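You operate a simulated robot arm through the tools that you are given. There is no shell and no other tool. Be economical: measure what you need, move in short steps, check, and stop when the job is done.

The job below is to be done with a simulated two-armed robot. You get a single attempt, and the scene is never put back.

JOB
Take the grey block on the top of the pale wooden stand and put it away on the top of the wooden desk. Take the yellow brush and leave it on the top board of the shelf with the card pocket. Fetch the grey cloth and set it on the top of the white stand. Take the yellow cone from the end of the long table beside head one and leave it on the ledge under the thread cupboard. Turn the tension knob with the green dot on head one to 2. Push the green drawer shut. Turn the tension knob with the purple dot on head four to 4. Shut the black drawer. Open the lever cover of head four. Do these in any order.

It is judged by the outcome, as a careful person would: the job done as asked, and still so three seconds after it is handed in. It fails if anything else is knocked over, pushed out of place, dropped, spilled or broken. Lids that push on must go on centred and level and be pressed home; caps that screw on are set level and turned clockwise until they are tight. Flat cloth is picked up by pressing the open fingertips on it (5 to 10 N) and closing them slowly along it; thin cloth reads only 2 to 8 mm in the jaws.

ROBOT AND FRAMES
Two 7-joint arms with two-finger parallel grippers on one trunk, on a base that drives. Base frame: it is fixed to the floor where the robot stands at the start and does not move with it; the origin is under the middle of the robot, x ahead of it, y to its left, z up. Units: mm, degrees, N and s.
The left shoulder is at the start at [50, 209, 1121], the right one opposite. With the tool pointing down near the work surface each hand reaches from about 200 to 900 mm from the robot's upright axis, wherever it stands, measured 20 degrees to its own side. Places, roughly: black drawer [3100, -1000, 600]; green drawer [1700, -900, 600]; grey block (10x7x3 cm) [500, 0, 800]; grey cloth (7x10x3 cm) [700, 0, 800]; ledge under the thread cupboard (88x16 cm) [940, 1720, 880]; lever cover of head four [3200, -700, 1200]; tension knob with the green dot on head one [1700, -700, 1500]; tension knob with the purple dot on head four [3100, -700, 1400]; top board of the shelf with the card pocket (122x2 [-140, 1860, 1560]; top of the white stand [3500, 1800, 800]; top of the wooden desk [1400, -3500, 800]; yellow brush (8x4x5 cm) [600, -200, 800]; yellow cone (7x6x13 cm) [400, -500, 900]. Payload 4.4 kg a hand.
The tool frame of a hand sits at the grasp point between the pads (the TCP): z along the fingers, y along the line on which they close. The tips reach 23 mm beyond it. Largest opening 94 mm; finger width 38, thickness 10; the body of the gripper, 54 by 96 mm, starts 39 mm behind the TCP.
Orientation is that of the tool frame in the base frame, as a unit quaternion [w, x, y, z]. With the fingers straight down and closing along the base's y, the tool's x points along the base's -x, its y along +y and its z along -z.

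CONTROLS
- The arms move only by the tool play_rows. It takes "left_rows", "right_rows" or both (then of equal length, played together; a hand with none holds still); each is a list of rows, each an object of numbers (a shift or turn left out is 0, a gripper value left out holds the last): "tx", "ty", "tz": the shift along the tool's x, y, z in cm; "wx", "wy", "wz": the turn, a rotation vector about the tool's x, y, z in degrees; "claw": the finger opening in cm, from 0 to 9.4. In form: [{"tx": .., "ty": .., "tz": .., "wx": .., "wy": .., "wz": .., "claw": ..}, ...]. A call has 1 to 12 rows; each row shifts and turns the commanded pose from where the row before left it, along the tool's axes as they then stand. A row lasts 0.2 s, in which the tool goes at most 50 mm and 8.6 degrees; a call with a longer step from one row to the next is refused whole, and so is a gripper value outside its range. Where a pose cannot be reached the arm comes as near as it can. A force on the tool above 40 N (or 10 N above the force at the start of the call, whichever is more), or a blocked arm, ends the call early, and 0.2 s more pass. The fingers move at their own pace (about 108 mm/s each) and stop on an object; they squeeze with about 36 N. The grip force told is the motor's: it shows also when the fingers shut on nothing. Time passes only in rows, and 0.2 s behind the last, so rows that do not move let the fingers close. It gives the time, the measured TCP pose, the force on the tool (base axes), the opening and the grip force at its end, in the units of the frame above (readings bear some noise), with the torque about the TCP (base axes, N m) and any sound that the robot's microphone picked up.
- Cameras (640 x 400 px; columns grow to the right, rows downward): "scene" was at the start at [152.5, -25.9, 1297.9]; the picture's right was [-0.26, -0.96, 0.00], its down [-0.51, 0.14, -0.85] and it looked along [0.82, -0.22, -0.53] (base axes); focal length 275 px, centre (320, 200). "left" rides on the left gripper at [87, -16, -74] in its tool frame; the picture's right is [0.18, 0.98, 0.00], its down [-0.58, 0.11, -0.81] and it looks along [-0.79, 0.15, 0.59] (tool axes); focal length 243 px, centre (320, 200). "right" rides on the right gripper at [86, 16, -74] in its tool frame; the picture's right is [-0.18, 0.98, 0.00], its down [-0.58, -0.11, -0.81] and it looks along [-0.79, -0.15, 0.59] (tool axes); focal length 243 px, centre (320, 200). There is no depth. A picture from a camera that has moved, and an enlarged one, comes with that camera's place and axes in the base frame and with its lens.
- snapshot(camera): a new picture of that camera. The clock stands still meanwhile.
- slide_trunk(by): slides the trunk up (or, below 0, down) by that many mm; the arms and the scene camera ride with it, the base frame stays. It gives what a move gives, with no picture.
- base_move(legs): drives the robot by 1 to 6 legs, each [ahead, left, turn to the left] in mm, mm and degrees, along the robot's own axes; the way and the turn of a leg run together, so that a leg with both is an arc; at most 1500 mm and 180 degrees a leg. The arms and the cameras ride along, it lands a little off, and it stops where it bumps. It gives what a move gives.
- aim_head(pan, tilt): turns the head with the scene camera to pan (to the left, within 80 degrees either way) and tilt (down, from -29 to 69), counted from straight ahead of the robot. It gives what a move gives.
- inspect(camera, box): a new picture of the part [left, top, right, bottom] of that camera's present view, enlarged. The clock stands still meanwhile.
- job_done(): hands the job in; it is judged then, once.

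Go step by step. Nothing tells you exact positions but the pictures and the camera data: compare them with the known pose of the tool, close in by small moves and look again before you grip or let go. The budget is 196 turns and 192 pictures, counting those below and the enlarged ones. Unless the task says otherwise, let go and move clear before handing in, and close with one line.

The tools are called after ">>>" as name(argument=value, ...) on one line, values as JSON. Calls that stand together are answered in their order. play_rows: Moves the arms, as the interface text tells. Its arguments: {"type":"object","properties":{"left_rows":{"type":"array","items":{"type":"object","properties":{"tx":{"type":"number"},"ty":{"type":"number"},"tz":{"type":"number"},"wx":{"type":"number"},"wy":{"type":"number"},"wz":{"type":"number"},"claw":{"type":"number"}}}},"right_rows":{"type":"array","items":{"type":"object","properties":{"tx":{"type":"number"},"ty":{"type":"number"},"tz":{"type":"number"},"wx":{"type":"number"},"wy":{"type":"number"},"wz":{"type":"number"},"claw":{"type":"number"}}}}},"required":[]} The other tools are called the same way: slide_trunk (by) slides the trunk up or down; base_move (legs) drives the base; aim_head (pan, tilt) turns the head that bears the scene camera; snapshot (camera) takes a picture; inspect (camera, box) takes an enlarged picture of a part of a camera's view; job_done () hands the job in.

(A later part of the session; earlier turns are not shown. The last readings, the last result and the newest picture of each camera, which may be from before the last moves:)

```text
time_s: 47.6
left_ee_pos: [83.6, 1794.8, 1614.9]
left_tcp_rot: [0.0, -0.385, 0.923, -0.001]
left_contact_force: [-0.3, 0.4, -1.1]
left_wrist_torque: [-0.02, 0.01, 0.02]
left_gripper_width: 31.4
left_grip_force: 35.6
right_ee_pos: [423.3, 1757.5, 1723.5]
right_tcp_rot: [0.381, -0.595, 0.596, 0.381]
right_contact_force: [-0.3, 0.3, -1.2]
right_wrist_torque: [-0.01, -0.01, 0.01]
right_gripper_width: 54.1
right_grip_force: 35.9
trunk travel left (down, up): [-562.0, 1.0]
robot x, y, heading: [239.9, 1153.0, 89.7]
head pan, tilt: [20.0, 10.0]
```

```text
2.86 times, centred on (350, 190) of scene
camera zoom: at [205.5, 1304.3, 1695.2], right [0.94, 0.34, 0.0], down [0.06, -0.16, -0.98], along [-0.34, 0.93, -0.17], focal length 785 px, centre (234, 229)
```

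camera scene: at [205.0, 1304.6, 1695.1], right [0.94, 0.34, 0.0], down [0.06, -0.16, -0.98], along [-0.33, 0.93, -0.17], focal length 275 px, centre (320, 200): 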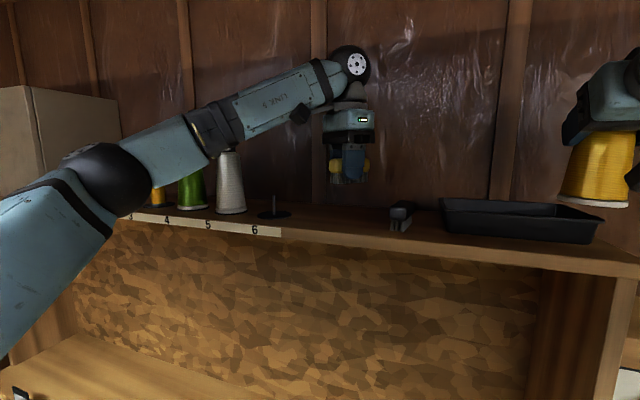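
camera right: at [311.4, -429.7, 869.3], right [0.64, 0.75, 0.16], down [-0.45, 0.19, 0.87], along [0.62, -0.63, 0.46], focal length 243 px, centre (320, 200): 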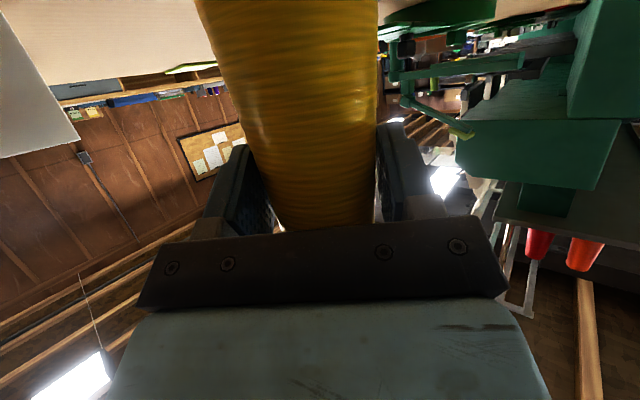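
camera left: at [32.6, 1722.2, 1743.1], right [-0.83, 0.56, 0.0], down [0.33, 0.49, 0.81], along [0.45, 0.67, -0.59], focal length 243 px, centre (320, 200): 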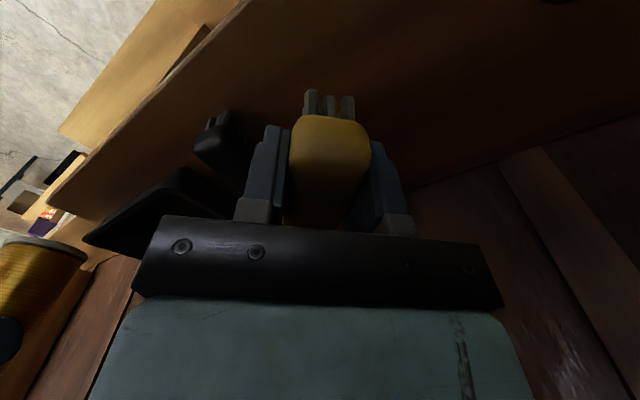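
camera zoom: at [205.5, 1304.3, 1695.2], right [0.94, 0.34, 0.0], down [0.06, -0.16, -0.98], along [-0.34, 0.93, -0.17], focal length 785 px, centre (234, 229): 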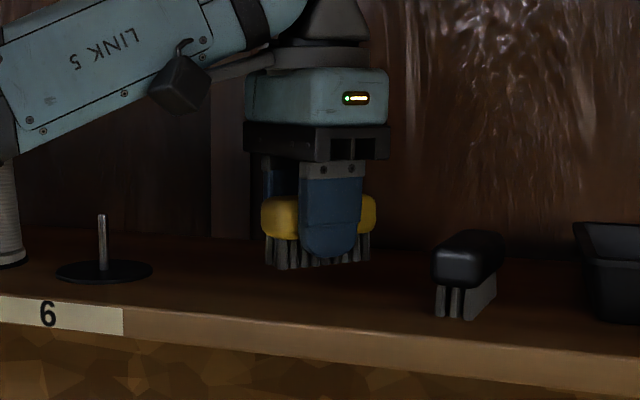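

A few millimetres remain, so I creep down until contact.

>>> play_rows(left_rows=[{"tz": 0.4}, {"tz": 0.4}, {"tz": 0.2}, {}])

>>> inspect(camera="scene", box=[250, 120, 450, 260])

```text
time_s: 48.6
left_ee_pos: [81.9, 1795.3, 1603.4]
left_tcp_rot: [0.001, -0.386, 0.922, 0.0]
left_contact_force: [0.6, 0.2, 0.0]
left_wrist_torque: [-0.03, 0.0, 0.02]
left_gripper_width: 31.3
left_grip_force: 35.9
right_ee_pos: [424.1, 1757.9, 1723.4]
right_tcp_rot: [0.381, -0.595, 0.596, 0.381]
right_contact_force: [-0.2, -0.6, -1.6]
right_wrist_torque: [-0.02, -0.02, 0.03]
right_gripper_width: 54.1
right_grip_force: 35.7
trunk travel left (down, up): [-562.0, 1.0]
robot x, y, heading: [238.8, 1152.0, 90.0]
head pan, tilt: [20.0, 10.0]
```

```text
2.86 times, centred on (350, 190) of scene
camera zoom: at [205.3, 1304.7, 1695.1], right [0.94, 0.34, 0.0], down [0.06, -0.16, -0.98], along [-0.34, 0.93, -0.17], focal length 785 px, centre (234, 229)
```

zoom: 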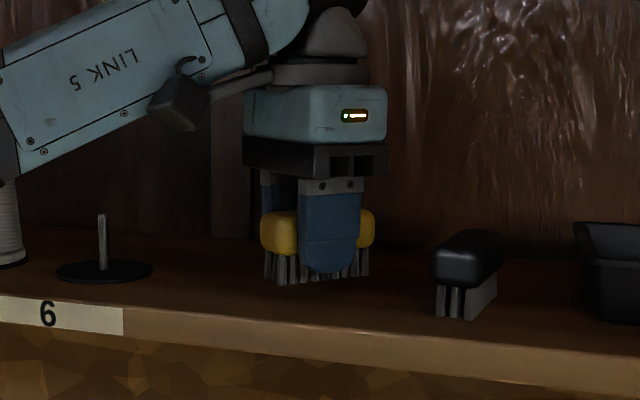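

>>> play_rows(left_rows=[{"tz": 0.3}, {"tz": 0.3}, {"tz": 0.3}, {"tz": 0.3}, {}])

>>> inspect(camera="scene", box=[250, 120, 450, 260])

```text
time_s: 49.9
left_ee_pos: [82.1, 1795.1, 1593.0]
left_tcp_rot: [0.0, -0.385, 0.923, -0.001]
left_contact_force: [0.3, -0.2, -1.3]
left_wrist_torque: [0.0, -0.02, -0.04]
left_gripper_width: 31.4
left_grip_force: 36.3
right_ee_pos: [423.3, 1758.7, 1723.3]
right_tcp_rot: [0.381, -0.595, 0.597, 0.38]
right_contact_force: [0.0, -0.2, -1.6]
right_wrist_torque: [-0.04, 0.0, 0.01]
right_gripper_width: 54.4
right_grip_force: 36.3
trunk travel left (down, up): [-562.0, 1.0]
robot x, y, heading: [240.5, 1150.7, 89.6]
head pan, tilt: [20.0, 10.0]
```

```text
2.86 times, centred on (350, 190) of scene
camera zoom: at [205.3, 1304.6, 1695.1], right [0.94, 0.34, 0.0], down [0.06, -0.16, -0.98], along [-0.34, 0.93, -0.17], focal length 785 px, centre (234, 229)
```

zoom: 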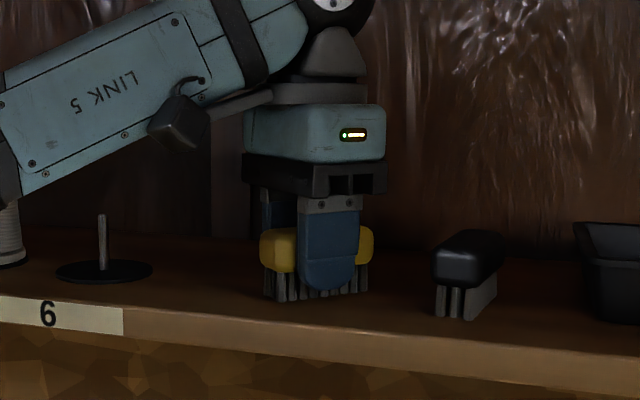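

The forearm is getting close to the white spool, so I check the whole view before creeping further.

>>> inspect(camera="scene", box=[80, 60, 380, 260])

```text
2.00 times, centred on (230, 160) of scene
camera zoom: at [205.3, 1304.6, 1695.1], right [0.94, 0.34, 0.0], down [0.06, -0.16, -0.98], along [-0.34, 0.93, -0.17], focal length 550 px, centre (500, 280)
```

zoom: 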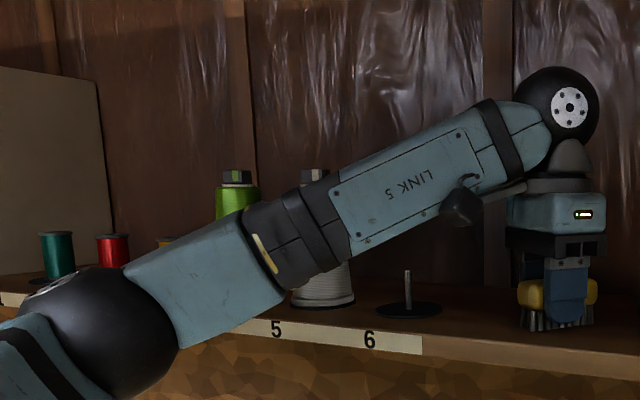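

The forearm is well in front of the spools (about 200 mm). I keep creeping down.

>>> play_rows(left_rows=[{"tz": 0.3}, {"tz": 0.3}, {"tz": 0.3}, {"tz": 0.3}, {"tz": 0.2}, {}])

>>> inspect(camera="scene", box=[250, 120, 450, 260])

```text
time_s: 51.0
left_ee_pos: [81.3, 1792.9, 1583.3]
left_tcp_rot: [0.003, -0.385, 0.923, 0.002]
left_contact_force: [1.2, -1.4, 9.8]
left_wrist_torque: [-0.33, 0.03, -0.01]
left_gripper_width: 31.3
left_grip_force: 35.8
right_ee_pos: [423.6, 1757.6, 1724.1]
right_tcp_rot: [0.381, -0.595, 0.597, 0.38]
right_contact_force: [0.2, 0.0, -2.0]
right_wrist_torque: [-0.02, 0.0, -0.04]
right_gripper_width: 54.0
right_grip_force: 36.1
trunk travel left (down, up): [-562.0, 1.0]
robot x, y, heading: [241.6, 1152.5, 90.0]
head pan, tilt: [20.0, 10.0]
stopped in row 5 (left hand): the force on the tool passed its limit at 43 N (the readings are from after the stop); the commanded pose is now the measured one
```

```text
2.86 times, centred on (350, 190) of scene
camera zoom: at [205.9, 1302.9, 1694.9], right [0.94, 0.34, 0.0], down [0.06, -0.16, -0.98], along [-0.34, 0.93, -0.17], focal length 785 px, centre (234, 229)
```

zoom: 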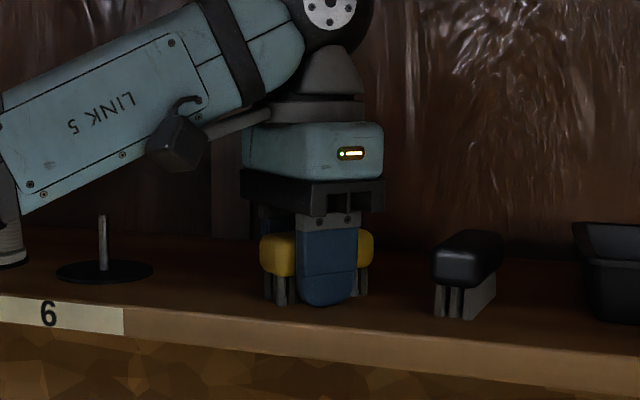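

The brush has touched the board, so I open slightly and rise straight up.

>>> play_rows(left_rows=[{"claw": 4}, {"claw": 5}, {"claw": 6}, {}, {"tz": -1.5}, {"tz": -2.5}, {"tz": -3}, {"tz": -3}])

>>> inspect(camera="scene", box=[250, 120, 450, 260])

```text
time_s: 51.5
left_ee_pos: [79.0, 1795.7, 1583.7]
left_tcp_rot: [0.004, -0.387, 0.922, 0.001]
left_contact_force: [-2.6, 0.6, 3.1]
left_wrist_torque: [-0.12, 0.0, -0.04]
left_gripper_width: 49.2
left_grip_force: 0.1
right_ee_pos: [423.1, 1759.2, 1723.8]
right_tcp_rot: [0.381, -0.595, 0.597, 0.38]
right_contact_force: [0.3, 0.8, -1.5]
right_wrist_torque: [-0.02, 0.01, 0.02]
right_gripper_width: 54.0
right_grip_force: 36.2
trunk travel left (down, up): [-562.0, 1.0]
robot x, y, heading: [239.8, 1149.4, 90.0]
head pan, tilt: [20.0, 10.0]
stopped in row 2 (left hand): the force on the tool passed its limit at 88 N (the readings are from after the stop); the commanded pose is now the measured one
```

```text
2.86 times, centred on (350, 190) of scene
camera zoom: at [205.1, 1304.2, 1694.8], right [0.94, 0.34, 0.0], down [0.06, -0.16, -0.98], along [-0.34, 0.93, -0.17], focal length 785 px, centre (234, 229)
```

zoom: 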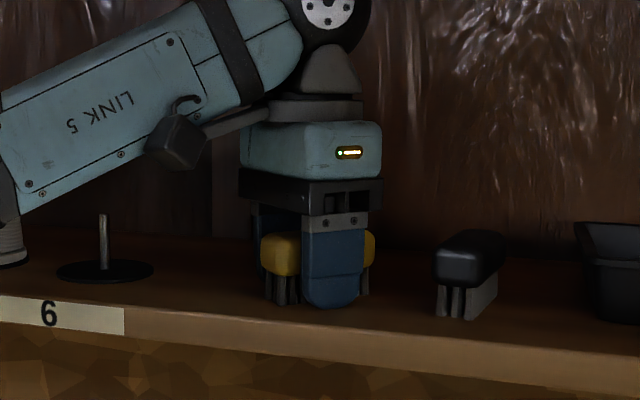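

>>> play_rows(left_rows=[{"tz": -0.5}, {"tz": -0.5, "claw": 6}, {"tz": -2, "claw": 6}, {"tz": -3}, {"tz": -3}, {"tz": -3}])

>>> inspect(camera="scene", box=[250, 120, 450, 260])

```text
time_s: 52.9
left_ee_pos: [83.5, 1781.6, 1697.8]
left_tcp_rot: [0.004, -0.388, 0.922, 0.003]
left_contact_force: [-0.4, 0.2, 0.3]
left_wrist_torque: [-0.01, 0.01, 0.02]
left_gripper_width: 60.1
left_grip_force: 0.1
left hand out of reach, approached as far as the arm can: row 6
right_ee_pos: [424.3, 1756.3, 1724.3]
right_tcp_rot: [0.382, -0.595, 0.597, 0.38]
right_contact_force: [0.6, -0.4, -1.4]
right_wrist_torque: [-0.01, 0.0, 0.06]
right_gripper_width: 53.8
right_grip_force: 36.2
trunk travel left (down, up): [-562.0, 1.0]
robot x, y, heading: [240.0, 1153.7, 89.9]
head pan, tilt: [20.0, 10.0]
```

```text
2.86 times, centred on (350, 190) of scene
camera zoom: at [205.9, 1303.2, 1695.3], right [0.94, 0.34, 0.0], down [0.06, -0.16, -0.98], along [-0.34, 0.93, -0.17], focal length 785 px, centre (234, 229)
```

zoom: 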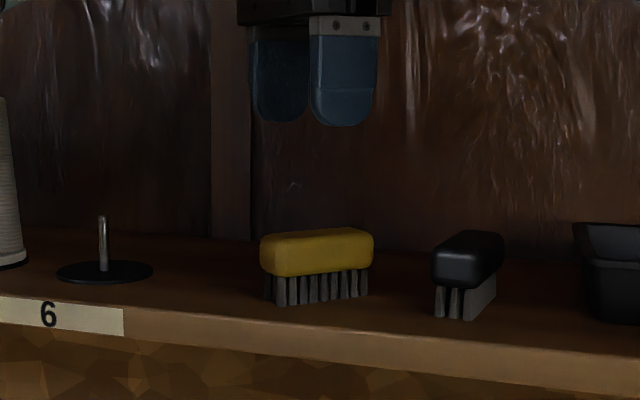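

The brush stands on the board. Now I back away, shift right toward the ledge, bring the left hand in, and lower the trunk.

>>> base_move(legs=[[-450, 0, 0], [0, -470, 0]])

>>> play_rows(left_rows=[{"wz": -7.43}, {"wz": -7.43}, {"wz": -7.43}, {"wz": -7.43}, {"wz": -7.43}, {"wz": -7.43}, {"tx": 4}, {"tx": 4}, {"tx": 4}, {"tx": 4}, {"tx": 4}, {"tx": 4}])

>>> slide_trunk(by=-500)

>>> play_rows(right_rows=[{"tx": 3.6, "tz": 1.7}, {"tx": 3.6, "tz": 1.7}, {"tx": 3.6, "tz": 1.7}, {"tx": 3.6, "tz": 1.7}, {"tx": 3.6, "tz": 1.7}])

>>> aim_head(pan=-10, tilt=20)

>>> snapshot(camera="scene")

```text
time_s: 60.0
left_ee_pos: [560.0, 1330.8, 1695.9]
left_tcp_rot: [0.004, -0.388, 0.922, 0.002]
left_contact_force: [0.1, -0.3, 1.4]
left_wrist_torque: [-0.02, 0.0, -0.02]
left_gripper_width: 60.0
left_grip_force: 0.2
right_ee_pos: [901.2, 1306.5, 1722.5]
right_tcp_rot: [0.381, -0.595, 0.597, 0.38]
right_contact_force: [-0.2, -0.2, -1.0]
right_wrist_torque: [-0.02, 0.0, 0.02]
right_gripper_width: 53.6
right_grip_force: 36.4
trunk travel left (down, up): [-562.0, 1.0]
robot x, y, heading: [717.9, 699.3, 89.8]
head pan, tilt: [20.0, 10.0]
```

```text
time_s: 62.6
left_ee_pos: [561.2, 1090.6, 1697.7]
left_tcp_rot: [-0.005, 0.708, -0.706, 0.0]
left_contact_force: [0.5, -0.1, 0.4]
left_wrist_torque: [-0.01, 0.0, 0.03]
left_gripper_width: 60.0
left_grip_force: 0.1
right_ee_pos: [901.3, 1304.4, 1723.6]
right_tcp_rot: [0.381, -0.595, 0.596, 0.381]
right_contact_force: [0.0, -0.8, -1.3]
right_wrist_torque: [-0.01, 0.0, 0.02]
right_gripper_width: 53.3
right_grip_force: 35.9
trunk travel left (down, up): [-562.0, 1.0]
robot x, y, heading: [715.0, 704.1, 89.8]
head pan, tilt: [20.0, 10.0]
```

```text
refused: -500 is not a number from -400 to 400
```

```text
time_s: 63.8
left_ee_pos: [560.7, 1092.8, 1696.7]
left_tcp_rot: [-0.004, 0.708, -0.706, 0.0]
left_contact_force: [0.2, 0.2, 0.5]
left_wrist_torque: [-0.01, 0.0, -0.02]
left_gripper_width: 59.7
left_grip_force: 0.0
right_ee_pos: [904.8, 1305.1, 1523.6]
right_tcp_rot: [0.379, -0.596, 0.597, 0.38]
right_contact_force: [-1.1, -0.4, -1.5]
right_wrist_torque: [-0.04, 0.01, 0.02]
right_gripper_width: 53.6
right_grip_force: 35.6
trunk travel left (down, up): [-562.0, 1.0]
robot x, y, heading: [718.8, 699.1, 89.7]
head pan, tilt: [20.0, 10.0]
```

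```text
time_s: 64.7
left_ee_pos: [559.5, 1091.2, 1697.0]
left_tcp_rot: [-0.005, 0.708, -0.706, 0.0]
left_contact_force: [-0.7, 0.2, 0.3]
left_wrist_torque: [0.02, 0.03, 0.0]
left_gripper_width: 60.0
left_grip_force: 0.0
right_ee_pos: [900.6, 1305.8, 1524.9]
right_tcp_rot: [0.381, -0.595, 0.597, 0.38]
right_contact_force: [-0.6, -0.1, -0.7]
right_wrist_torque: [-0.03, 0.0, -0.01]
right_gripper_width: 53.4
right_grip_force: 35.7
trunk travel left (down, up): [-562.0, 1.0]
robot x, y, heading: [714.8, 701.8, 89.9]
head pan, tilt: [-10.0, 20.0]
```

```text
151 pictures are left
camera scene: at [729.7, 856.2, 1678.9], right [0.98, -0.18, 0.0], down [-0.06, -0.34, -0.94], along [0.17, 0.93, -0.34], focal length 275 px, centre (320, 200)
```

scene: 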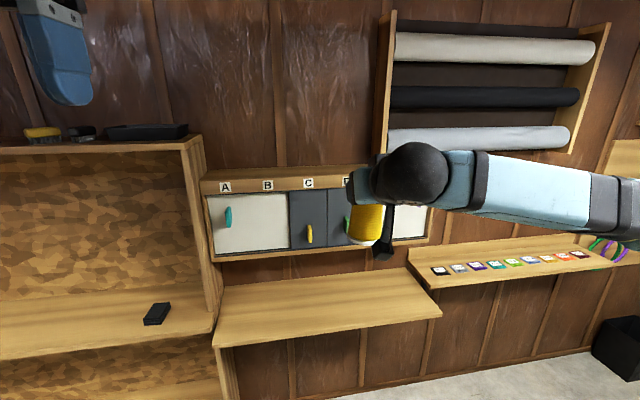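

The ledge front edge is at y of about 1634. I lower the trunk (maximum 400 per call), then drive up to it.

>>> slide_trunk(by=-400)

>>> play_rows(right_rows=[{"tx": 3.6, "tz": 1.7}, {"tx": 3.6, "tz": 1.7}])

>>> base_move(legs=[[330, 0, 0]])

>>> snapshot(camera="scene")

>>> snapshot(camera="right")

```text
time_s: 68.5
left_ee_pos: [560.9, 1092.3, 1298.0]
left_tcp_rot: [-0.004, 0.708, -0.706, -0.001]
left_contact_force: [-0.5, 1.0, -0.3]
left_wrist_torque: [0.02, -0.01, 0.0]
left_gripper_width: 60.0
left_grip_force: 0.1
right_ee_pos: [902.5, 1306.3, 1124.8]
right_tcp_rot: [0.382, -0.595, 0.597, 0.38]
right_contact_force: [-0.1, -1.3, -1.8]
right_wrist_torque: [-0.04, 0.02, 0.01]
right_gripper_width: 53.2
right_grip_force: 35.9
trunk travel left (down, up): [-162.0, 401.0]
robot x, y, heading: [719.0, 701.7, 89.7]
head pan, tilt: [-10.0, 20.0]
```

```text
time_s: 69.1
left_ee_pos: [560.6, 1092.2, 1296.4]
left_tcp_rot: [-0.005, 0.708, -0.706, -0.001]
left_contact_force: [0.1, 0.1, -0.5]
left_wrist_torque: [-0.01, 0.0, 0.03]
left_gripper_width: 60.3
left_grip_force: 0.1
right_ee_pos: [901.5, 1307.3, 1043.2]
right_tcp_rot: [0.381, -0.595, 0.597, 0.38]
right_contact_force: [-0.5, -0.1, -1.7]
right_wrist_torque: [0.02, -0.01, 0.01]
right_gripper_width: 53.1
right_grip_force: 36.0
trunk travel left (down, up): [-162.0, 401.0]
robot x, y, heading: [712.1, 700.2, 89.7]
head pan, tilt: [-10.0, 20.0]
```

```text
time_s: 71.3
left_ee_pos: [562.4, 1422.4, 1298.1]
left_tcp_rot: [-0.005, 0.708, -0.706, 0.001]
left_contact_force: [0.0, 0.1, -0.1]
left_wrist_torque: [-0.01, -0.02, 0.01]
left_gripper_width: 60.1
left_grip_force: 0.1
right_ee_pos: [904.3, 1636.3, 1043.7]
right_tcp_rot: [0.382, -0.594, 0.598, 0.379]
right_contact_force: [-0.7, 0.6, -1.7]
right_wrist_torque: [0.02, -0.01, -0.02]
right_gripper_width: 52.5
right_grip_force: 35.6
trunk travel left (down, up): [-162.0, 401.0]
robot x, y, heading: [714.3, 1032.3, 89.8]
head pan, tilt: [-10.0, 20.0]
```

```text
150 pictures are left
camera scene: at [731.6, 1186.2, 1278.8], right [0.98, -0.18, 0.0], down [-0.06, -0.34, -0.94], along [0.17, 0.92, -0.34], focal length 275 px, centre (320, 200)
```

scene: 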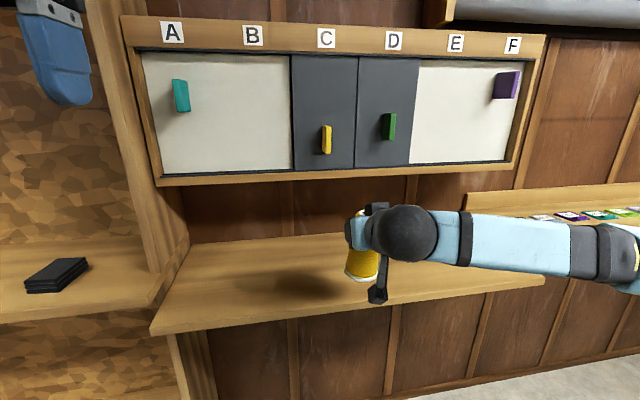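

```text
149 pictures are left
camera right: at [888.2, 1532.4, 998.4], right [-0.98, 0.08, 0.17], down [0.11, -0.49, 0.87], along [0.15, 0.87, 0.47], focal length 243 px, centre (320, 200)
```

right: 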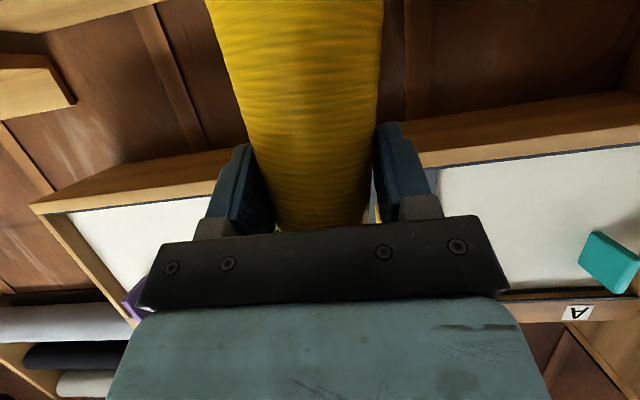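

The cone is over the ledge front and upright. I go 75 mm further in and lower.

>>> base_move(legs=[[75, 0, 0]])

>>> play_rows(right_rows=[{"tx": 1.36, "tz": 0.63}, {"tx": 0.91, "tz": 0.42}, {}])

>>> inspect(camera="scene", box=[260, 160, 480, 320])

```text
time_s: 72.4
left_ee_pos: [562.3, 1498.0, 1296.0]
left_tcp_rot: [-0.005, 0.707, -0.707, 0.0]
left_contact_force: [0.5, 0.2, -0.5]
left_wrist_torque: [0.0, 0.02, 0.01]
left_gripper_width: 60.3
left_grip_force: 0.0
right_ee_pos: [903.2, 1712.9, 1043.3]
right_tcp_rot: [0.381, -0.595, 0.598, 0.38]
right_contact_force: [0.8, 0.0, -1.9]
right_wrist_torque: [-0.04, 0.02, 0.03]
right_gripper_width: 52.6
right_grip_force: 36.5
trunk travel left (down, up): [-162.0, 401.0]
robot x, y, heading: [716.3, 1104.1, 90.1]
head pan, tilt: [-10.0, 20.0]
```

```text
time_s: 73.2
left_ee_pos: [562.0, 1497.7, 1297.2]
left_tcp_rot: [0.005, -0.707, 0.707, 0.0]
left_contact_force: [0.1, 0.2, 0.5]
left_wrist_torque: [-0.03, -0.01, 0.0]
left_gripper_width: 60.0
left_grip_force: 0.0
right_ee_pos: [904.0, 1710.9, 1018.4]
right_tcp_rot: [0.381, -0.595, 0.598, 0.38]
right_contact_force: [0.7, 0.2, -1.7]
right_wrist_torque: [-0.02, -0.01, 0.03]
right_gripper_width: 52.7
right_grip_force: 35.7
trunk travel left (down, up): [-162.0, 401.0]
robot x, y, heading: [716.6, 1106.3, 90.0]
head pan, tilt: [-10.0, 20.0]
```

```text
2.50 times, centred on (370, 240) of scene
camera zoom: at [732.1, 1262.1, 1278.9], right [0.98, -0.18, 0.0], down [-0.06, -0.34, -0.94], along [0.17, 0.92, -0.34], focal length 687 px, centre (195, 100)
```

zoom: 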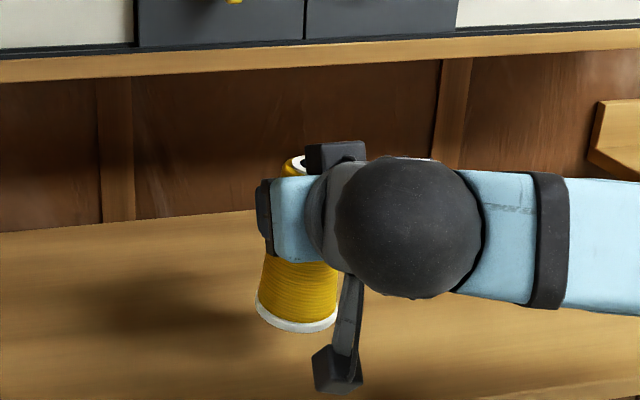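

About 40 mm to go, so I lower in small steps.

>>> play_rows(right_rows=[{"tx": 0.72, "tz": 0.34}, {"tx": 0.72, "tz": 0.34}, {"tx": 0.54, "tz": 0.25}, {"tx": 0.36, "tz": 0.17}, {"tx": 0.27, "tz": 0.13}, {"tx": 0.27, "tz": 0.13}, {"tx": 0.27, "tz": 0.13}, {"tx": 0.27, "tz": 0.13}, {}])

>>> inspect(camera="scene", box=[260, 160, 480, 320])

```text
time_s: 75.2
left_ee_pos: [563.3, 1497.7, 1297.7]
left_tcp_rot: [0.005, -0.707, 0.707, 0.0]
left_contact_force: [0.3, 0.1, -0.3]
left_wrist_torque: [-0.03, 0.02, 0.01]
left_gripper_width: 60.1
left_grip_force: 0.0
right_ee_pos: [905.8, 1712.6, 980.6]
right_tcp_rot: [0.381, -0.595, 0.598, 0.38]
right_contact_force: [0.4, 0.0, -1.5]
right_wrist_torque: [-0.01, 0.0, 0.03]
right_gripper_width: 52.6
right_grip_force: 35.7
trunk travel left (down, up): [-162.0, 401.0]
robot x, y, heading: [715.3, 1108.2, 89.3]
head pan, tilt: [-10.0, 20.0]
```

```text
2.50 times, centred on (370, 240) of scene
camera zoom: at [732.1, 1262.2, 1278.9], right [0.98, -0.18, 0.0], down [-0.06, -0.34, -0.94], along [0.17, 0.92, -0.34], focal length 687 px, centre (195, 100)
```

zoom: 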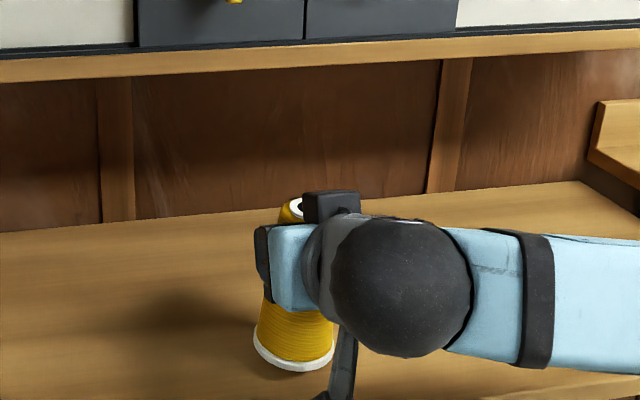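

>>> play_rows(right_rows=[{"tx": 0.18, "tz": 0.085}, {"tx": 0.18, "tz": 0.085}, {"tx": 0.18, "tz": 0.085}, {"tx": 0.18, "tz": 0.085}, {"tx": 0.18, "tz": 0.085}])

>>> inspect(camera="scene", box=[260, 200, 420, 320])

```text
time_s: 76.4
left_ee_pos: [563.5, 1498.9, 1297.1]
left_tcp_rot: [0.005, -0.707, 0.707, 0.0]
left_contact_force: [-0.6, -0.2, -0.3]
left_wrist_torque: [-0.01, 0.0, 0.0]
left_gripper_width: 60.1
left_grip_force: 0.0
right_ee_pos: [904.6, 1713.6, 972.0]
right_tcp_rot: [0.382, -0.594, 0.598, 0.379]
right_contact_force: [0.4, -0.3, -1.7]
right_wrist_torque: [-0.03, 0.03, 0.02]
right_gripper_width: 52.2
right_grip_force: 36.4
trunk travel left (down, up): [-162.0, 401.0]
robot x, y, heading: [717.8, 1108.0, 89.7]
head pan, tilt: [-10.0, 20.0]
```

```text
3.33 times, centred on (340, 260) of scene
camera zoom: at [732.2, 1262.2, 1278.9], right [0.98, -0.18, 0.0], down [-0.06, -0.34, -0.94], along [0.17, 0.92, -0.34], focal length 916 px, centre (253, 0)
```

zoom: 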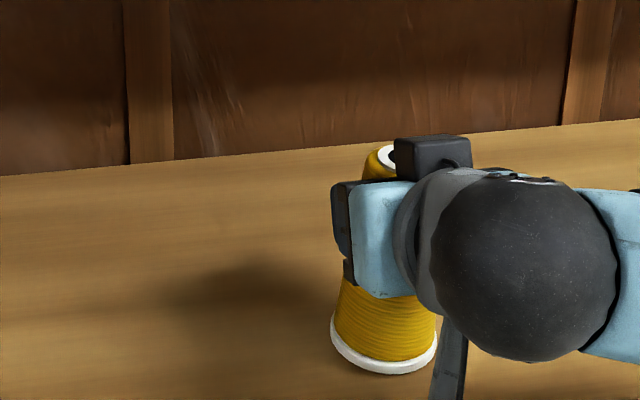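

>>> play_rows(right_rows=[{"tx": 0.18, "tz": 0.085}, {"tx": 0.18, "tz": 0.085}, {"tx": 0.18, "tz": 0.085}, {"tx": 0.18, "tz": 0.085}, {"tx": 0.18, "tz": 0.085}, {"tx": 0.18, "tz": 0.085}, {"tx": 0.18, "tz": 0.085}])

>>> inspect(camera="scene", box=[260, 200, 420, 320])

```text
time_s: 78.0
left_ee_pos: [562.3, 1496.1, 1297.8]
left_tcp_rot: [-0.005, 0.707, -0.707, 0.0]
left_contact_force: [0.4, 0.0, -0.1]
left_wrist_torque: [-0.01, 0.03, 0.01]
left_gripper_width: 60.1
left_grip_force: 0.1
right_ee_pos: [901.6, 1711.9, 964.3]
right_tcp_rot: [0.382, -0.593, 0.594, 0.387]
right_contact_force: [-4.8, -4.1, 17.4]
right_wrist_torque: [-0.2, 0.02, 0.03]
right_gripper_width: 51.8
right_grip_force: 35.9
trunk travel left (down, up): [-162.0, 401.0]
robot x, y, heading: [719.4, 1102.5, 89.9]
head pan, tilt: [-10.0, 20.0]
stopped in row 7 (right hand): the force on the tool passed its limit at 42 N (the readings are from after the stop); the commanded pose is now the measured one
```

```text
3.33 times, centred on (340, 260) of scene
camera zoom: at [731.7, 1260.7, 1278.8], right [0.98, -0.18, 0.0], down [-0.06, -0.34, -0.94], along [0.17, 0.93, -0.34], focal length 916 px, centre (253, 0)
```

zoom: 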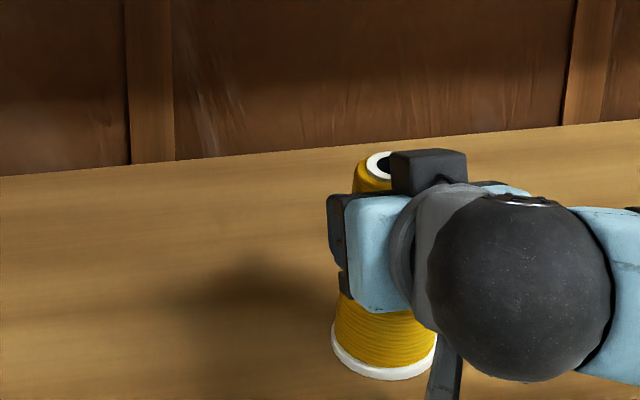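

The cone stands on the ledge. I open, then back out along the tool axis.

>>> play_rows(right_rows=[{"tx": -0.1, "tz": -0.04}, {"claw": 5.8}, {"claw": 6.8}, {"claw": 8}, {"claw": 9.2}, {}])

>>> inspect(camera="scene", box=[260, 200, 420, 320])

>>> snapshot(camera="right")

```text
time_s: 79.4
left_ee_pos: [562.7, 1498.3, 1297.8]
left_tcp_rot: [-0.005, 0.708, -0.707, 0.0]
left_contact_force: [-0.3, -0.3, -0.3]
left_wrist_torque: [0.0, -0.03, -0.02]
left_gripper_width: 60.1
left_grip_force: 0.0
right_ee_pos: [901.7, 1712.9, 961.8]
right_tcp_rot: [0.381, -0.594, 0.596, 0.384]
right_contact_force: [0.1, -0.9, 0.0]
right_wrist_torque: [-0.02, -0.01, -0.07]
right_gripper_width: 91.8
right_grip_force: 0.1
trunk travel left (down, up): [-162.0, 401.0]
robot x, y, heading: [715.8, 1108.9, 89.4]
head pan, tilt: [-10.0, 20.0]
```

```text
3.33 times, centred on (340, 260) of scene
camera zoom: at [731.8, 1262.0, 1278.9], right [0.98, -0.18, 0.0], down [-0.06, -0.34, -0.94], along [0.17, 0.92, -0.34], focal length 916 px, centre (253, 0)
```

zoom: 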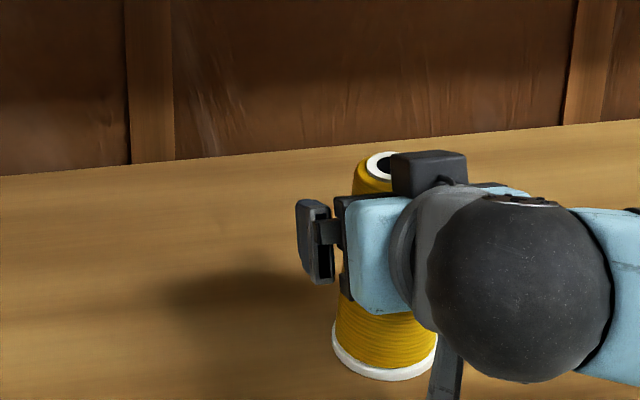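

```text
143 pictures are left
camera right: at [886.5, 1609.5, 915.9], right [-0.98, 0.08, 0.17], down [0.11, -0.49, 0.86], along [0.15, 0.87, 0.47], focal length 243 px, centre (320, 200)
```

right: 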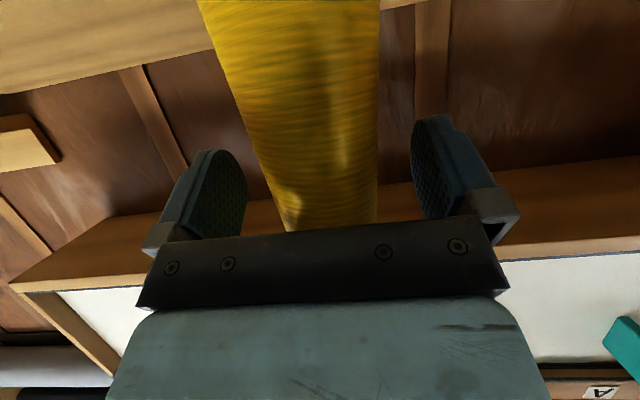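

The cone is standing free. I back straight out, raise slightly, and turn around to face the stand from its left side.

>>> base_move(legs=[[-400, 0, 0]])

>>> snapshot(camera="scene")

>>> slide_trunk(by=100)

>>> base_move(legs=[[0, 0, 178]])

>>> aim_head(pan=0, tilt=40)

>>> snapshot(camera="scene")

```text
time_s: 81.9
left_ee_pos: [561.4, 1102.8, 1296.9]
left_tcp_rot: [0.006, -0.707, 0.707, 0.0]
left_contact_force: [0.1, 0.7, 0.0]
left_wrist_torque: [-0.01, -0.02, -0.01]
left_gripper_width: 59.7
left_grip_force: 0.1
right_ee_pos: [902.1, 1317.3, 963.0]
right_tcp_rot: [0.382, -0.593, 0.596, 0.383]
right_contact_force: [0.0, -0.2, -0.2]
right_wrist_torque: [0.03, 0.05, 0.02]
right_gripper_width: 92.1
right_grip_force: 0.0
trunk travel left (down, up): [-162.0, 401.0]
robot x, y, heading: [716.8, 710.1, 89.6]
head pan, tilt: [-10.0, 20.0]
```

```text
142 pictures are left
camera scene: at [729.7, 866.3, 1279.0], right [0.98, -0.18, 0.0], down [-0.06, -0.34, -0.94], along [0.17, 0.92, -0.34], focal length 275 px, centre (320, 200)
```

scene: 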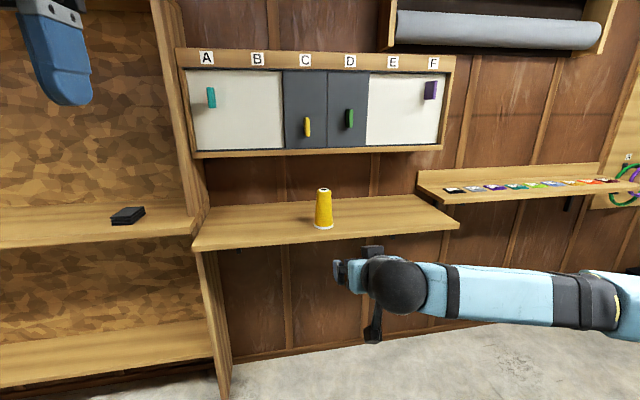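

```text
time_s: 83.2
left_ee_pos: [560.9, 1101.8, 1396.7]
left_tcp_rot: [0.004, -0.707, 0.708, 0.0]
left_contact_force: [0.0, 0.4, 0.5]
left_wrist_torque: [0.05, -0.02, -0.02]
left_gripper_width: 60.1
left_grip_force: 0.1
right_ee_pos: [902.5, 1317.5, 1062.2]
right_tcp_rot: [0.382, -0.593, 0.596, 0.383]
right_contact_force: [-0.2, -0.5, 0.4]
right_wrist_torque: [0.0, -0.01, 0.01]
right_gripper_width: 92.1
right_grip_force: 0.1
trunk travel left (down, up): [-262.0, 301.0]
robot x, y, heading: [713.1, 712.2, 89.5]
head pan, tilt: [-10.0, 20.0]
```

```text
time_s: 90.8
left_ee_pos: [844.0, 309.1, 1396.7]
left_tcp_rot: [0.0, 0.727, 0.686, -0.005]
left_contact_force: [-0.4, -0.4, 1.1]
left_wrist_torque: [0.02, 0.01, -0.01]
left_gripper_width: 60.0
left_grip_force: 0.1
right_ee_pos: [492.1, 114.9, 1062.7]
right_tcp_rot: [0.372, 0.613, 0.577, -0.392]
right_contact_force: [-0.4, -0.5, 0.5]
right_wrist_torque: [0.0, 0.03, -0.03]
right_gripper_width: 92.3
right_grip_force: 0.0
trunk travel left (down, up): [-262.0, 301.0]
robot x, y, heading: [715.0, 714.0, -93.9]
head pan, tilt: [-10.0, 20.0]
```

```text
time_s: 91.6
left_ee_pos: [843.0, 309.8, 1397.2]
left_tcp_rot: [0.0, 0.727, 0.686, -0.005]
left_contact_force: [0.4, -0.7, 0.7]
left_wrist_torque: [-0.04, 0.01, 0.03]
left_gripper_width: 60.1
left_grip_force: 0.0
right_ee_pos: [492.0, 113.4, 1062.9]
right_tcp_rot: [0.372, 0.613, 0.576, -0.392]
right_contact_force: [0.0, 0.4, 0.4]
right_wrist_torque: [0.04, -0.01, -0.02]
right_gripper_width: 91.7
right_grip_force: 0.0
trunk travel left (down, up): [-262.0, 301.0]
robot x, y, heading: [715.1, 709.4, -93.8]
head pan, tilt: [0.0, 40.0]
```

```text
141 pictures are left
camera scene: at [702.4, 555.6, 1347.6], right [-1.0, 0.06, 0.0], down [0.04, 0.64, -0.77], along [-0.05, -0.77, -0.64], focal length 275 px, centre (320, 200)
```

scene: 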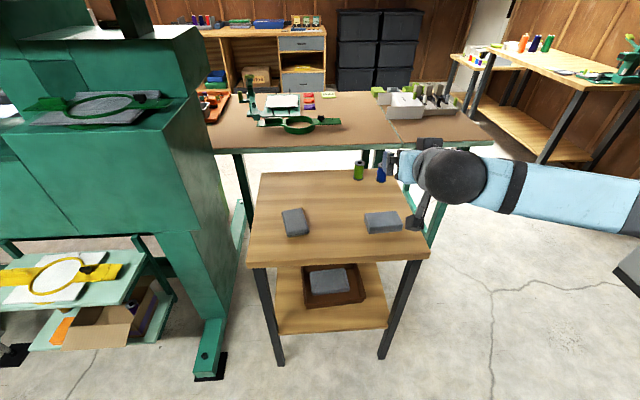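

The cone stands well on the ledge. Now I position in front of the stand and bring both hands above the block and the cloth.

>>> base_move(legs=[[0, 0, 3.8], [120, -110, 0]])

>>> play_rows(left_rows=[{"tx": -2.3, "tz": 4, "claw": 9.4}, {"tx": -2.3, "tz": 4}, {"tx": -2.3, "tz": 4}, {"tx": -2.3, "tz": 4}, {"tx": -2.3, "tz": 4}, {"tx": -2.3, "tz": 4}, {"tx": -2.3, "tz": 4}, {"tx": -2.3, "tz": 4}, {"tx": -2.3, "tz": 4}, {"tx": -2.3, "tz": 4}], right_rows=[{"wy": 8.1}, {"wy": 8.1}, {"wy": 8.1}, {"wy": 8.1}, {"wy": 8.1}, {"wy": 8.1}, {"wy": 8.1}, {"wy": 8.1}, {"ty": 3}, {"ty": 3.5}])

>>> snapshot(camera="scene")

>>> snapshot(camera="left")

>>> snapshot(camera="right")

```text
time_s: 93.7
left_ee_pos: [759.6, 198.5, 1397.3]
left_tcp_rot: [0.0, 0.705, 0.709, -0.006]
left_contact_force: [0.0, -0.7, 0.5]
left_wrist_torque: [0.03, 0.0, 0.03]
left_gripper_width: 59.9
left_grip_force: 0.1
right_ee_pos: [422.0, -18.9, 1062.5]
right_tcp_rot: [0.384, 0.595, 0.595, -0.38]
right_contact_force: [0.3, -0.4, 0.3]
right_wrist_torque: [0.02, -0.01, 0.01]
right_gripper_width: 91.9
right_grip_force: 0.0
trunk travel left (down, up): [-262.0, 301.0]
robot x, y, heading: [601.4, 592.7, -89.9]
head pan, tilt: [0.0, 40.0]
```

```text
time_s: 95.9
left_ee_pos: [759.4, -34.9, 999.3]
left_tcp_rot: [-0.001, 0.705, 0.71, -0.005]
left_contact_force: [-0.6, -0.4, 0.8]
left_wrist_torque: [0.01, 0.01, -0.02]
left_gripper_width: 93.9
left_grip_force: 0.0
right_ee_pos: [488.2, -20.2, 1063.6]
right_tcp_rot: [0.004, 0.705, 0.709, -0.002]
right_contact_force: [-0.2, 0.8, -0.6]
right_wrist_torque: [-0.01, 0.01, 0.01]
right_gripper_width: 91.9
right_grip_force: 0.0
trunk travel left (down, up): [-262.0, 301.0]
robot x, y, heading: [600.7, 594.1, -90.1]
head pan, tilt: [0.0, 40.0]
```

```text
140 pictures are left
camera scene: at [603.7, 435.4, 1347.3], right [-1.0, 0.0, 0.0], down [0.0, 0.64, -0.77], along [0.0, -0.77, -0.64], focal length 275 px, centre (320, 200)
```

scene: 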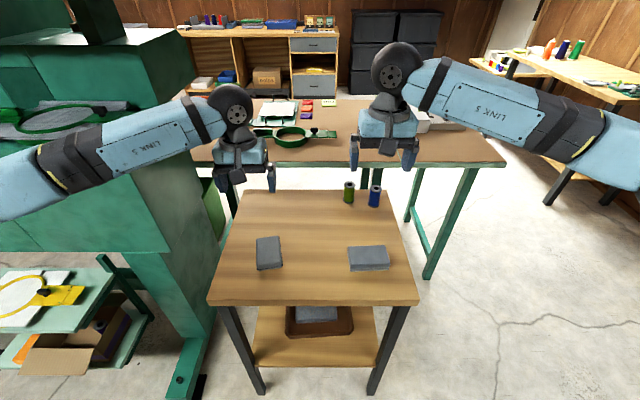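

```text
139 pictures are left
camera left: at [744.1, 51.8, 1072.8], right [0.98, 0.19, -0.01], down [0.12, -0.58, 0.81], along [0.15, -0.79, -0.59], focal length 243 px, centre (320, 200)
```

left: 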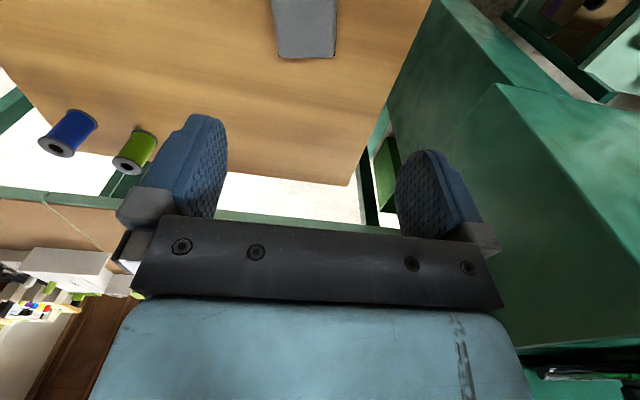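

```text
138 pictures are left
camera right: at [504.1, 67.9, 1139.2], right [0.98, -0.18, 0.0], down [-0.11, -0.57, 0.81], along [-0.14, -0.8, -0.58], focal length 243 px, centre (320, 200)
```

right: 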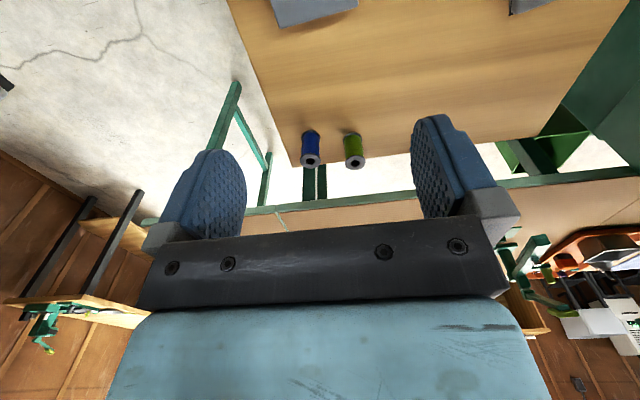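

Cloth centre is near (741, -32) at about 10° and block centre near (481, -13). I align both wrists and lower the trunk part way.

>>> play_rows(left_rows=[{"tx": 0.3, "ty": -1.8}, {"wz": -5.25}, {"wz": -5.25}, {}, {}, {}, {}, {}, {}, {}, {}, {}], right_rows=[{"tx": 0.7, "ty": -0.7}, {"wz": -8.5}, {"wz": -8.5}, {"wz": -8.5}, {"wz": -8.5}, {"wz": -8.5}, {"wz": -8.5}, {"wz": -8.5}, {"wz": -8.5}, {"wz": -8.5}, {"wz": -8.5}, {"wz": -8.5}])

>>> slide_trunk(by=-150)

>>> snapshot(camera="left")

>>> snapshot(camera="right")

```text
time_s: 98.5
left_ee_pos: [740.6, -31.5, 998.7]
left_tcp_rot: [0.0, 0.637, 0.771, -0.004]
left_contact_force: [-0.4, 0.3, 0.2]
left_wrist_torque: [0.01, -0.01, 0.03]
left_gripper_width: 94.0
left_grip_force: 0.0
right_ee_pos: [478.9, -10.8, 1063.2]
right_tcp_rot: [0.004, 0.285, 0.959, -0.005]
right_contact_force: [0.0, 0.2, 0.0]
right_wrist_torque: [0.02, 0.0, 0.01]
right_gripper_width: 92.0
right_grip_force: 0.0
right hand out of reach, approached as far as the arm can: row 9, 10, 11, 12
trunk travel left (down, up): [-262.0, 301.0]
robot x, y, heading: [603.6, 590.2, -90.0]
head pan, tilt: [0.0, 40.0]
```

```text
time_s: 100.3
left_ee_pos: [741.3, -31.2, 849.8]
left_tcp_rot: [0.0, 0.637, 0.771, -0.005]
left_contact_force: [-0.4, 0.8, 0.9]
left_wrist_torque: [0.0, 0.0, -0.03]
left_gripper_width: 94.0
left_grip_force: 0.1
right_ee_pos: [478.9, -10.1, 912.2]
right_tcp_rot: [0.004, 0.285, 0.959, -0.006]
right_contact_force: [0.4, -0.1, 0.0]
right_wrist_torque: [-0.02, 0.0, -0.01]
right_gripper_width: 92.0
right_grip_force: 0.1
trunk travel left (down, up): [-112.0, 451.0]
robot x, y, heading: [604.1, 589.8, -89.9]
head pan, tilt: [0.0, 40.0]
```

```text
137 pictures are left
camera left: at [709.5, 51.6, 923.5], right [0.93, 0.37, -0.01], down [0.22, -0.54, 0.81], along [0.29, -0.75, -0.59], focal length 243 px, centre (320, 200)
```

left: 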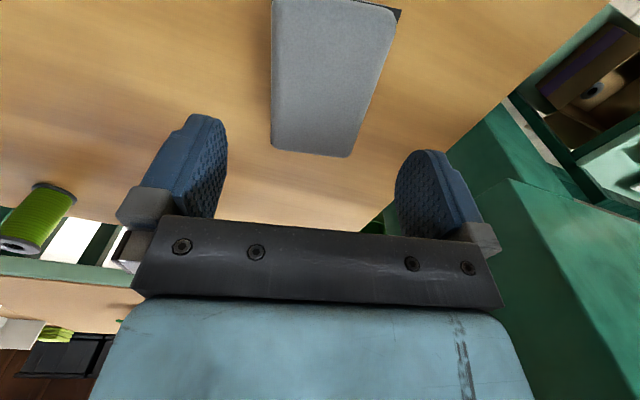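

```text
136 pictures are left
camera right: at [416.1, 51.3, 987.8], right [0.69, 0.72, -0.01], down [0.42, -0.4, 0.81], along [0.59, -0.56, -0.58], focal length 243 px, centre (320, 200)
```

right: 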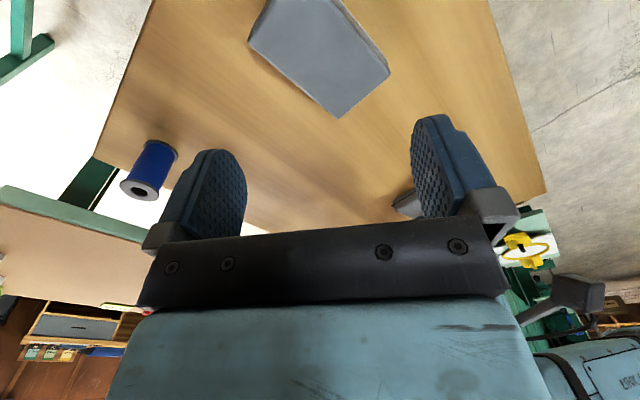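

The left hand is well aligned on the cloth, but the right wrist hit a limit. I turn the right wrist the other way.

>>> play_rows(right_rows=[{"wz": 8.5}, {"wz": 8.5}, {"wz": 8.5}, {"wz": 8.5}, {"wz": 8.5}, {"wz": 8.5}, {"wz": 8.5}, {"wz": 8.5}, {"wz": 8.5}, {"wz": 8.5}, {"wz": 8.5}, {"wz": 8.5}])

>>> play_rows(right_rows=[{"wz": 8.5}, {"wz": 8.5}, {"wz": 8.5}, {"wz": 8.5}, {"wz": 7.5}, {}])

>>> snapshot(camera="right")

```text
time_s: 102.9
left_ee_pos: [740.5, -31.0, 849.9]
left_tcp_rot: [0.0, 0.637, 0.771, -0.005]
left_contact_force: [0.3, 0.6, 0.2]
left_wrist_torque: [0.0, 0.0, -0.01]
left_gripper_width: 94.0
left_grip_force: 0.0
right_ee_pos: [478.8, -9.4, 912.7]
right_tcp_rot: [0.006, 0.924, 0.381, -0.001]
right_contact_force: [-0.3, 0.4, -0.6]
right_wrist_torque: [-0.01, 0.02, 0.0]
right_gripper_width: 92.1
right_grip_force: 0.1
trunk travel left (down, up): [-112.0, 451.0]
robot x, y, heading: [603.9, 592.1, -90.0]
head pan, tilt: [0.0, 40.0]
```

```text
time_s: 104.3
left_ee_pos: [740.3, -31.6, 849.9]
left_tcp_rot: [-0.001, 0.637, 0.771, -0.004]
left_contact_force: [-0.1, 0.0, 0.1]
left_wrist_torque: [-0.03, 0.02, 0.01]
left_gripper_width: 94.1
left_grip_force: 0.0
right_ee_pos: [480.2, -9.2, 912.6]
right_tcp_rot: [0.006, 1.0, 0.03, 0.002]
right_contact_force: [0.3, -0.7, 0.3]
right_wrist_torque: [0.01, 0.0, 0.01]
right_gripper_width: 91.9
right_grip_force: 0.0
trunk travel left (down, up): [-112.0, 451.0]
robot x, y, heading: [604.1, 590.4, -90.0]
head pan, tilt: [0.0, 40.0]
```

```text
135 pictures are left
camera right: at [567.9, -20.4, 988.8], right [-0.13, -0.99, 0.01], down [-0.59, 0.08, 0.8], along [-0.8, 0.1, -0.6], focal length 243 px, centre (320, 200)
```

right: 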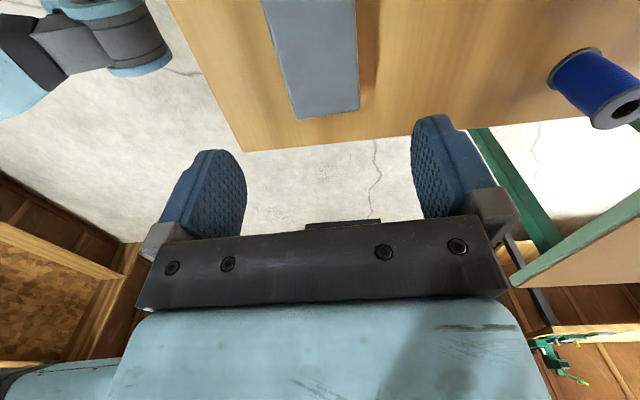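

Both are aligned. I bring the right hand down to match the left, then lower the trunk onto both items.

>>> play_rows(right_rows=[{"tz": 3}, {"tz": 3.2}, {}])

>>> slide_trunk(by=-55)

>>> inspect(camera="scene", box=[200, 160, 440, 320])

>>> snapshot(camera="right")

```text
time_s: 105.1
left_ee_pos: [741.2, -30.3, 849.6]
left_tcp_rot: [0.0, 0.637, 0.771, -0.005]
left_contact_force: [0.1, 0.0, -0.8]
left_wrist_torque: [0.01, -0.01, 0.01]
left_gripper_width: 93.9
left_grip_force: 0.0
right_ee_pos: [480.5, -10.5, 850.2]
right_tcp_rot: [0.006, 1.0, 0.03, 0.002]
right_contact_force: [-0.1, -0.3, -0.4]
right_wrist_torque: [-0.02, 0.01, 0.0]
right_gripper_width: 92.0
right_grip_force: 0.1
trunk travel left (down, up): [-112.0, 451.0]
robot x, y, heading: [600.1, 587.7, -89.9]
head pan, tilt: [0.0, 40.0]
```

```text
time_s: 106.0
left_ee_pos: [740.5, -30.9, 795.5]
left_tcp_rot: [0.0, 0.636, 0.772, -0.005]
left_contact_force: [1.4, -0.1, 0.1]
left_wrist_torque: [0.03, 0.0, 0.01]
left_gripper_width: 94.1
left_grip_force: 0.1
right_ee_pos: [480.9, -10.0, 795.8]
right_tcp_rot: [0.006, 1.0, 0.03, 0.002]
right_contact_force: [0.3, -0.3, 0.1]
right_wrist_torque: [-0.01, -0.02, 0.0]
right_gripper_width: 92.0
right_grip_force: 0.2
trunk travel left (down, up): [-57.0, 506.0]
robot x, y, heading: [602.5, 591.6, -89.9]
head pan, tilt: [0.0, 40.0]
```

```text
2.50 times, centred on (320, 240) of scene
camera zoom: at [602.5, 437.0, 1142.6], right [-1.0, 0.0, 0.0], down [0.0, 0.64, -0.77], along [0.0, -0.77, -0.64], focal length 687 px, centre (320, 100)
```

zoom: 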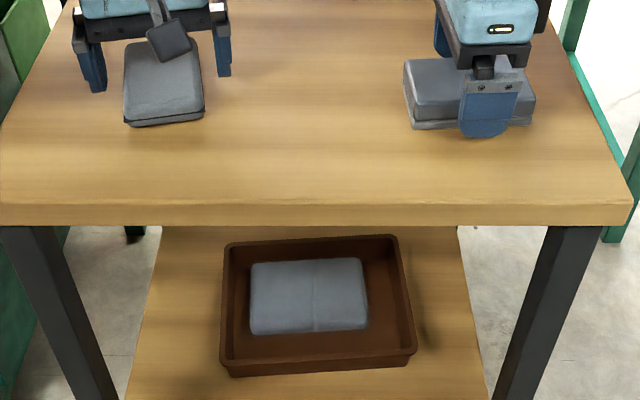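

```text
133 pictures are left
camera right: at [568.5, -20.9, 872.0], right [-0.12, -0.99, 0.01], down [-0.59, 0.08, 0.8], along [-0.8, 0.09, -0.6], focal length 243 px, centre (320, 200)
```

right: 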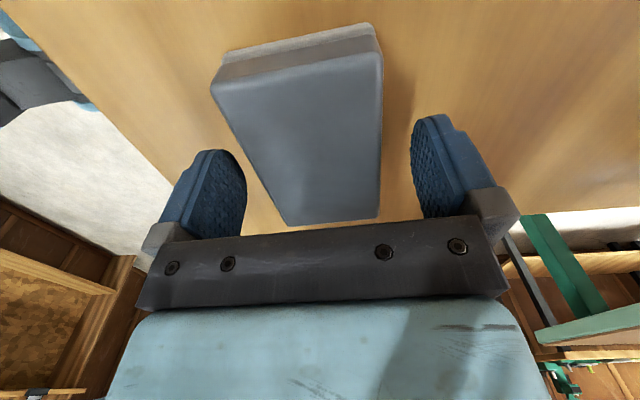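

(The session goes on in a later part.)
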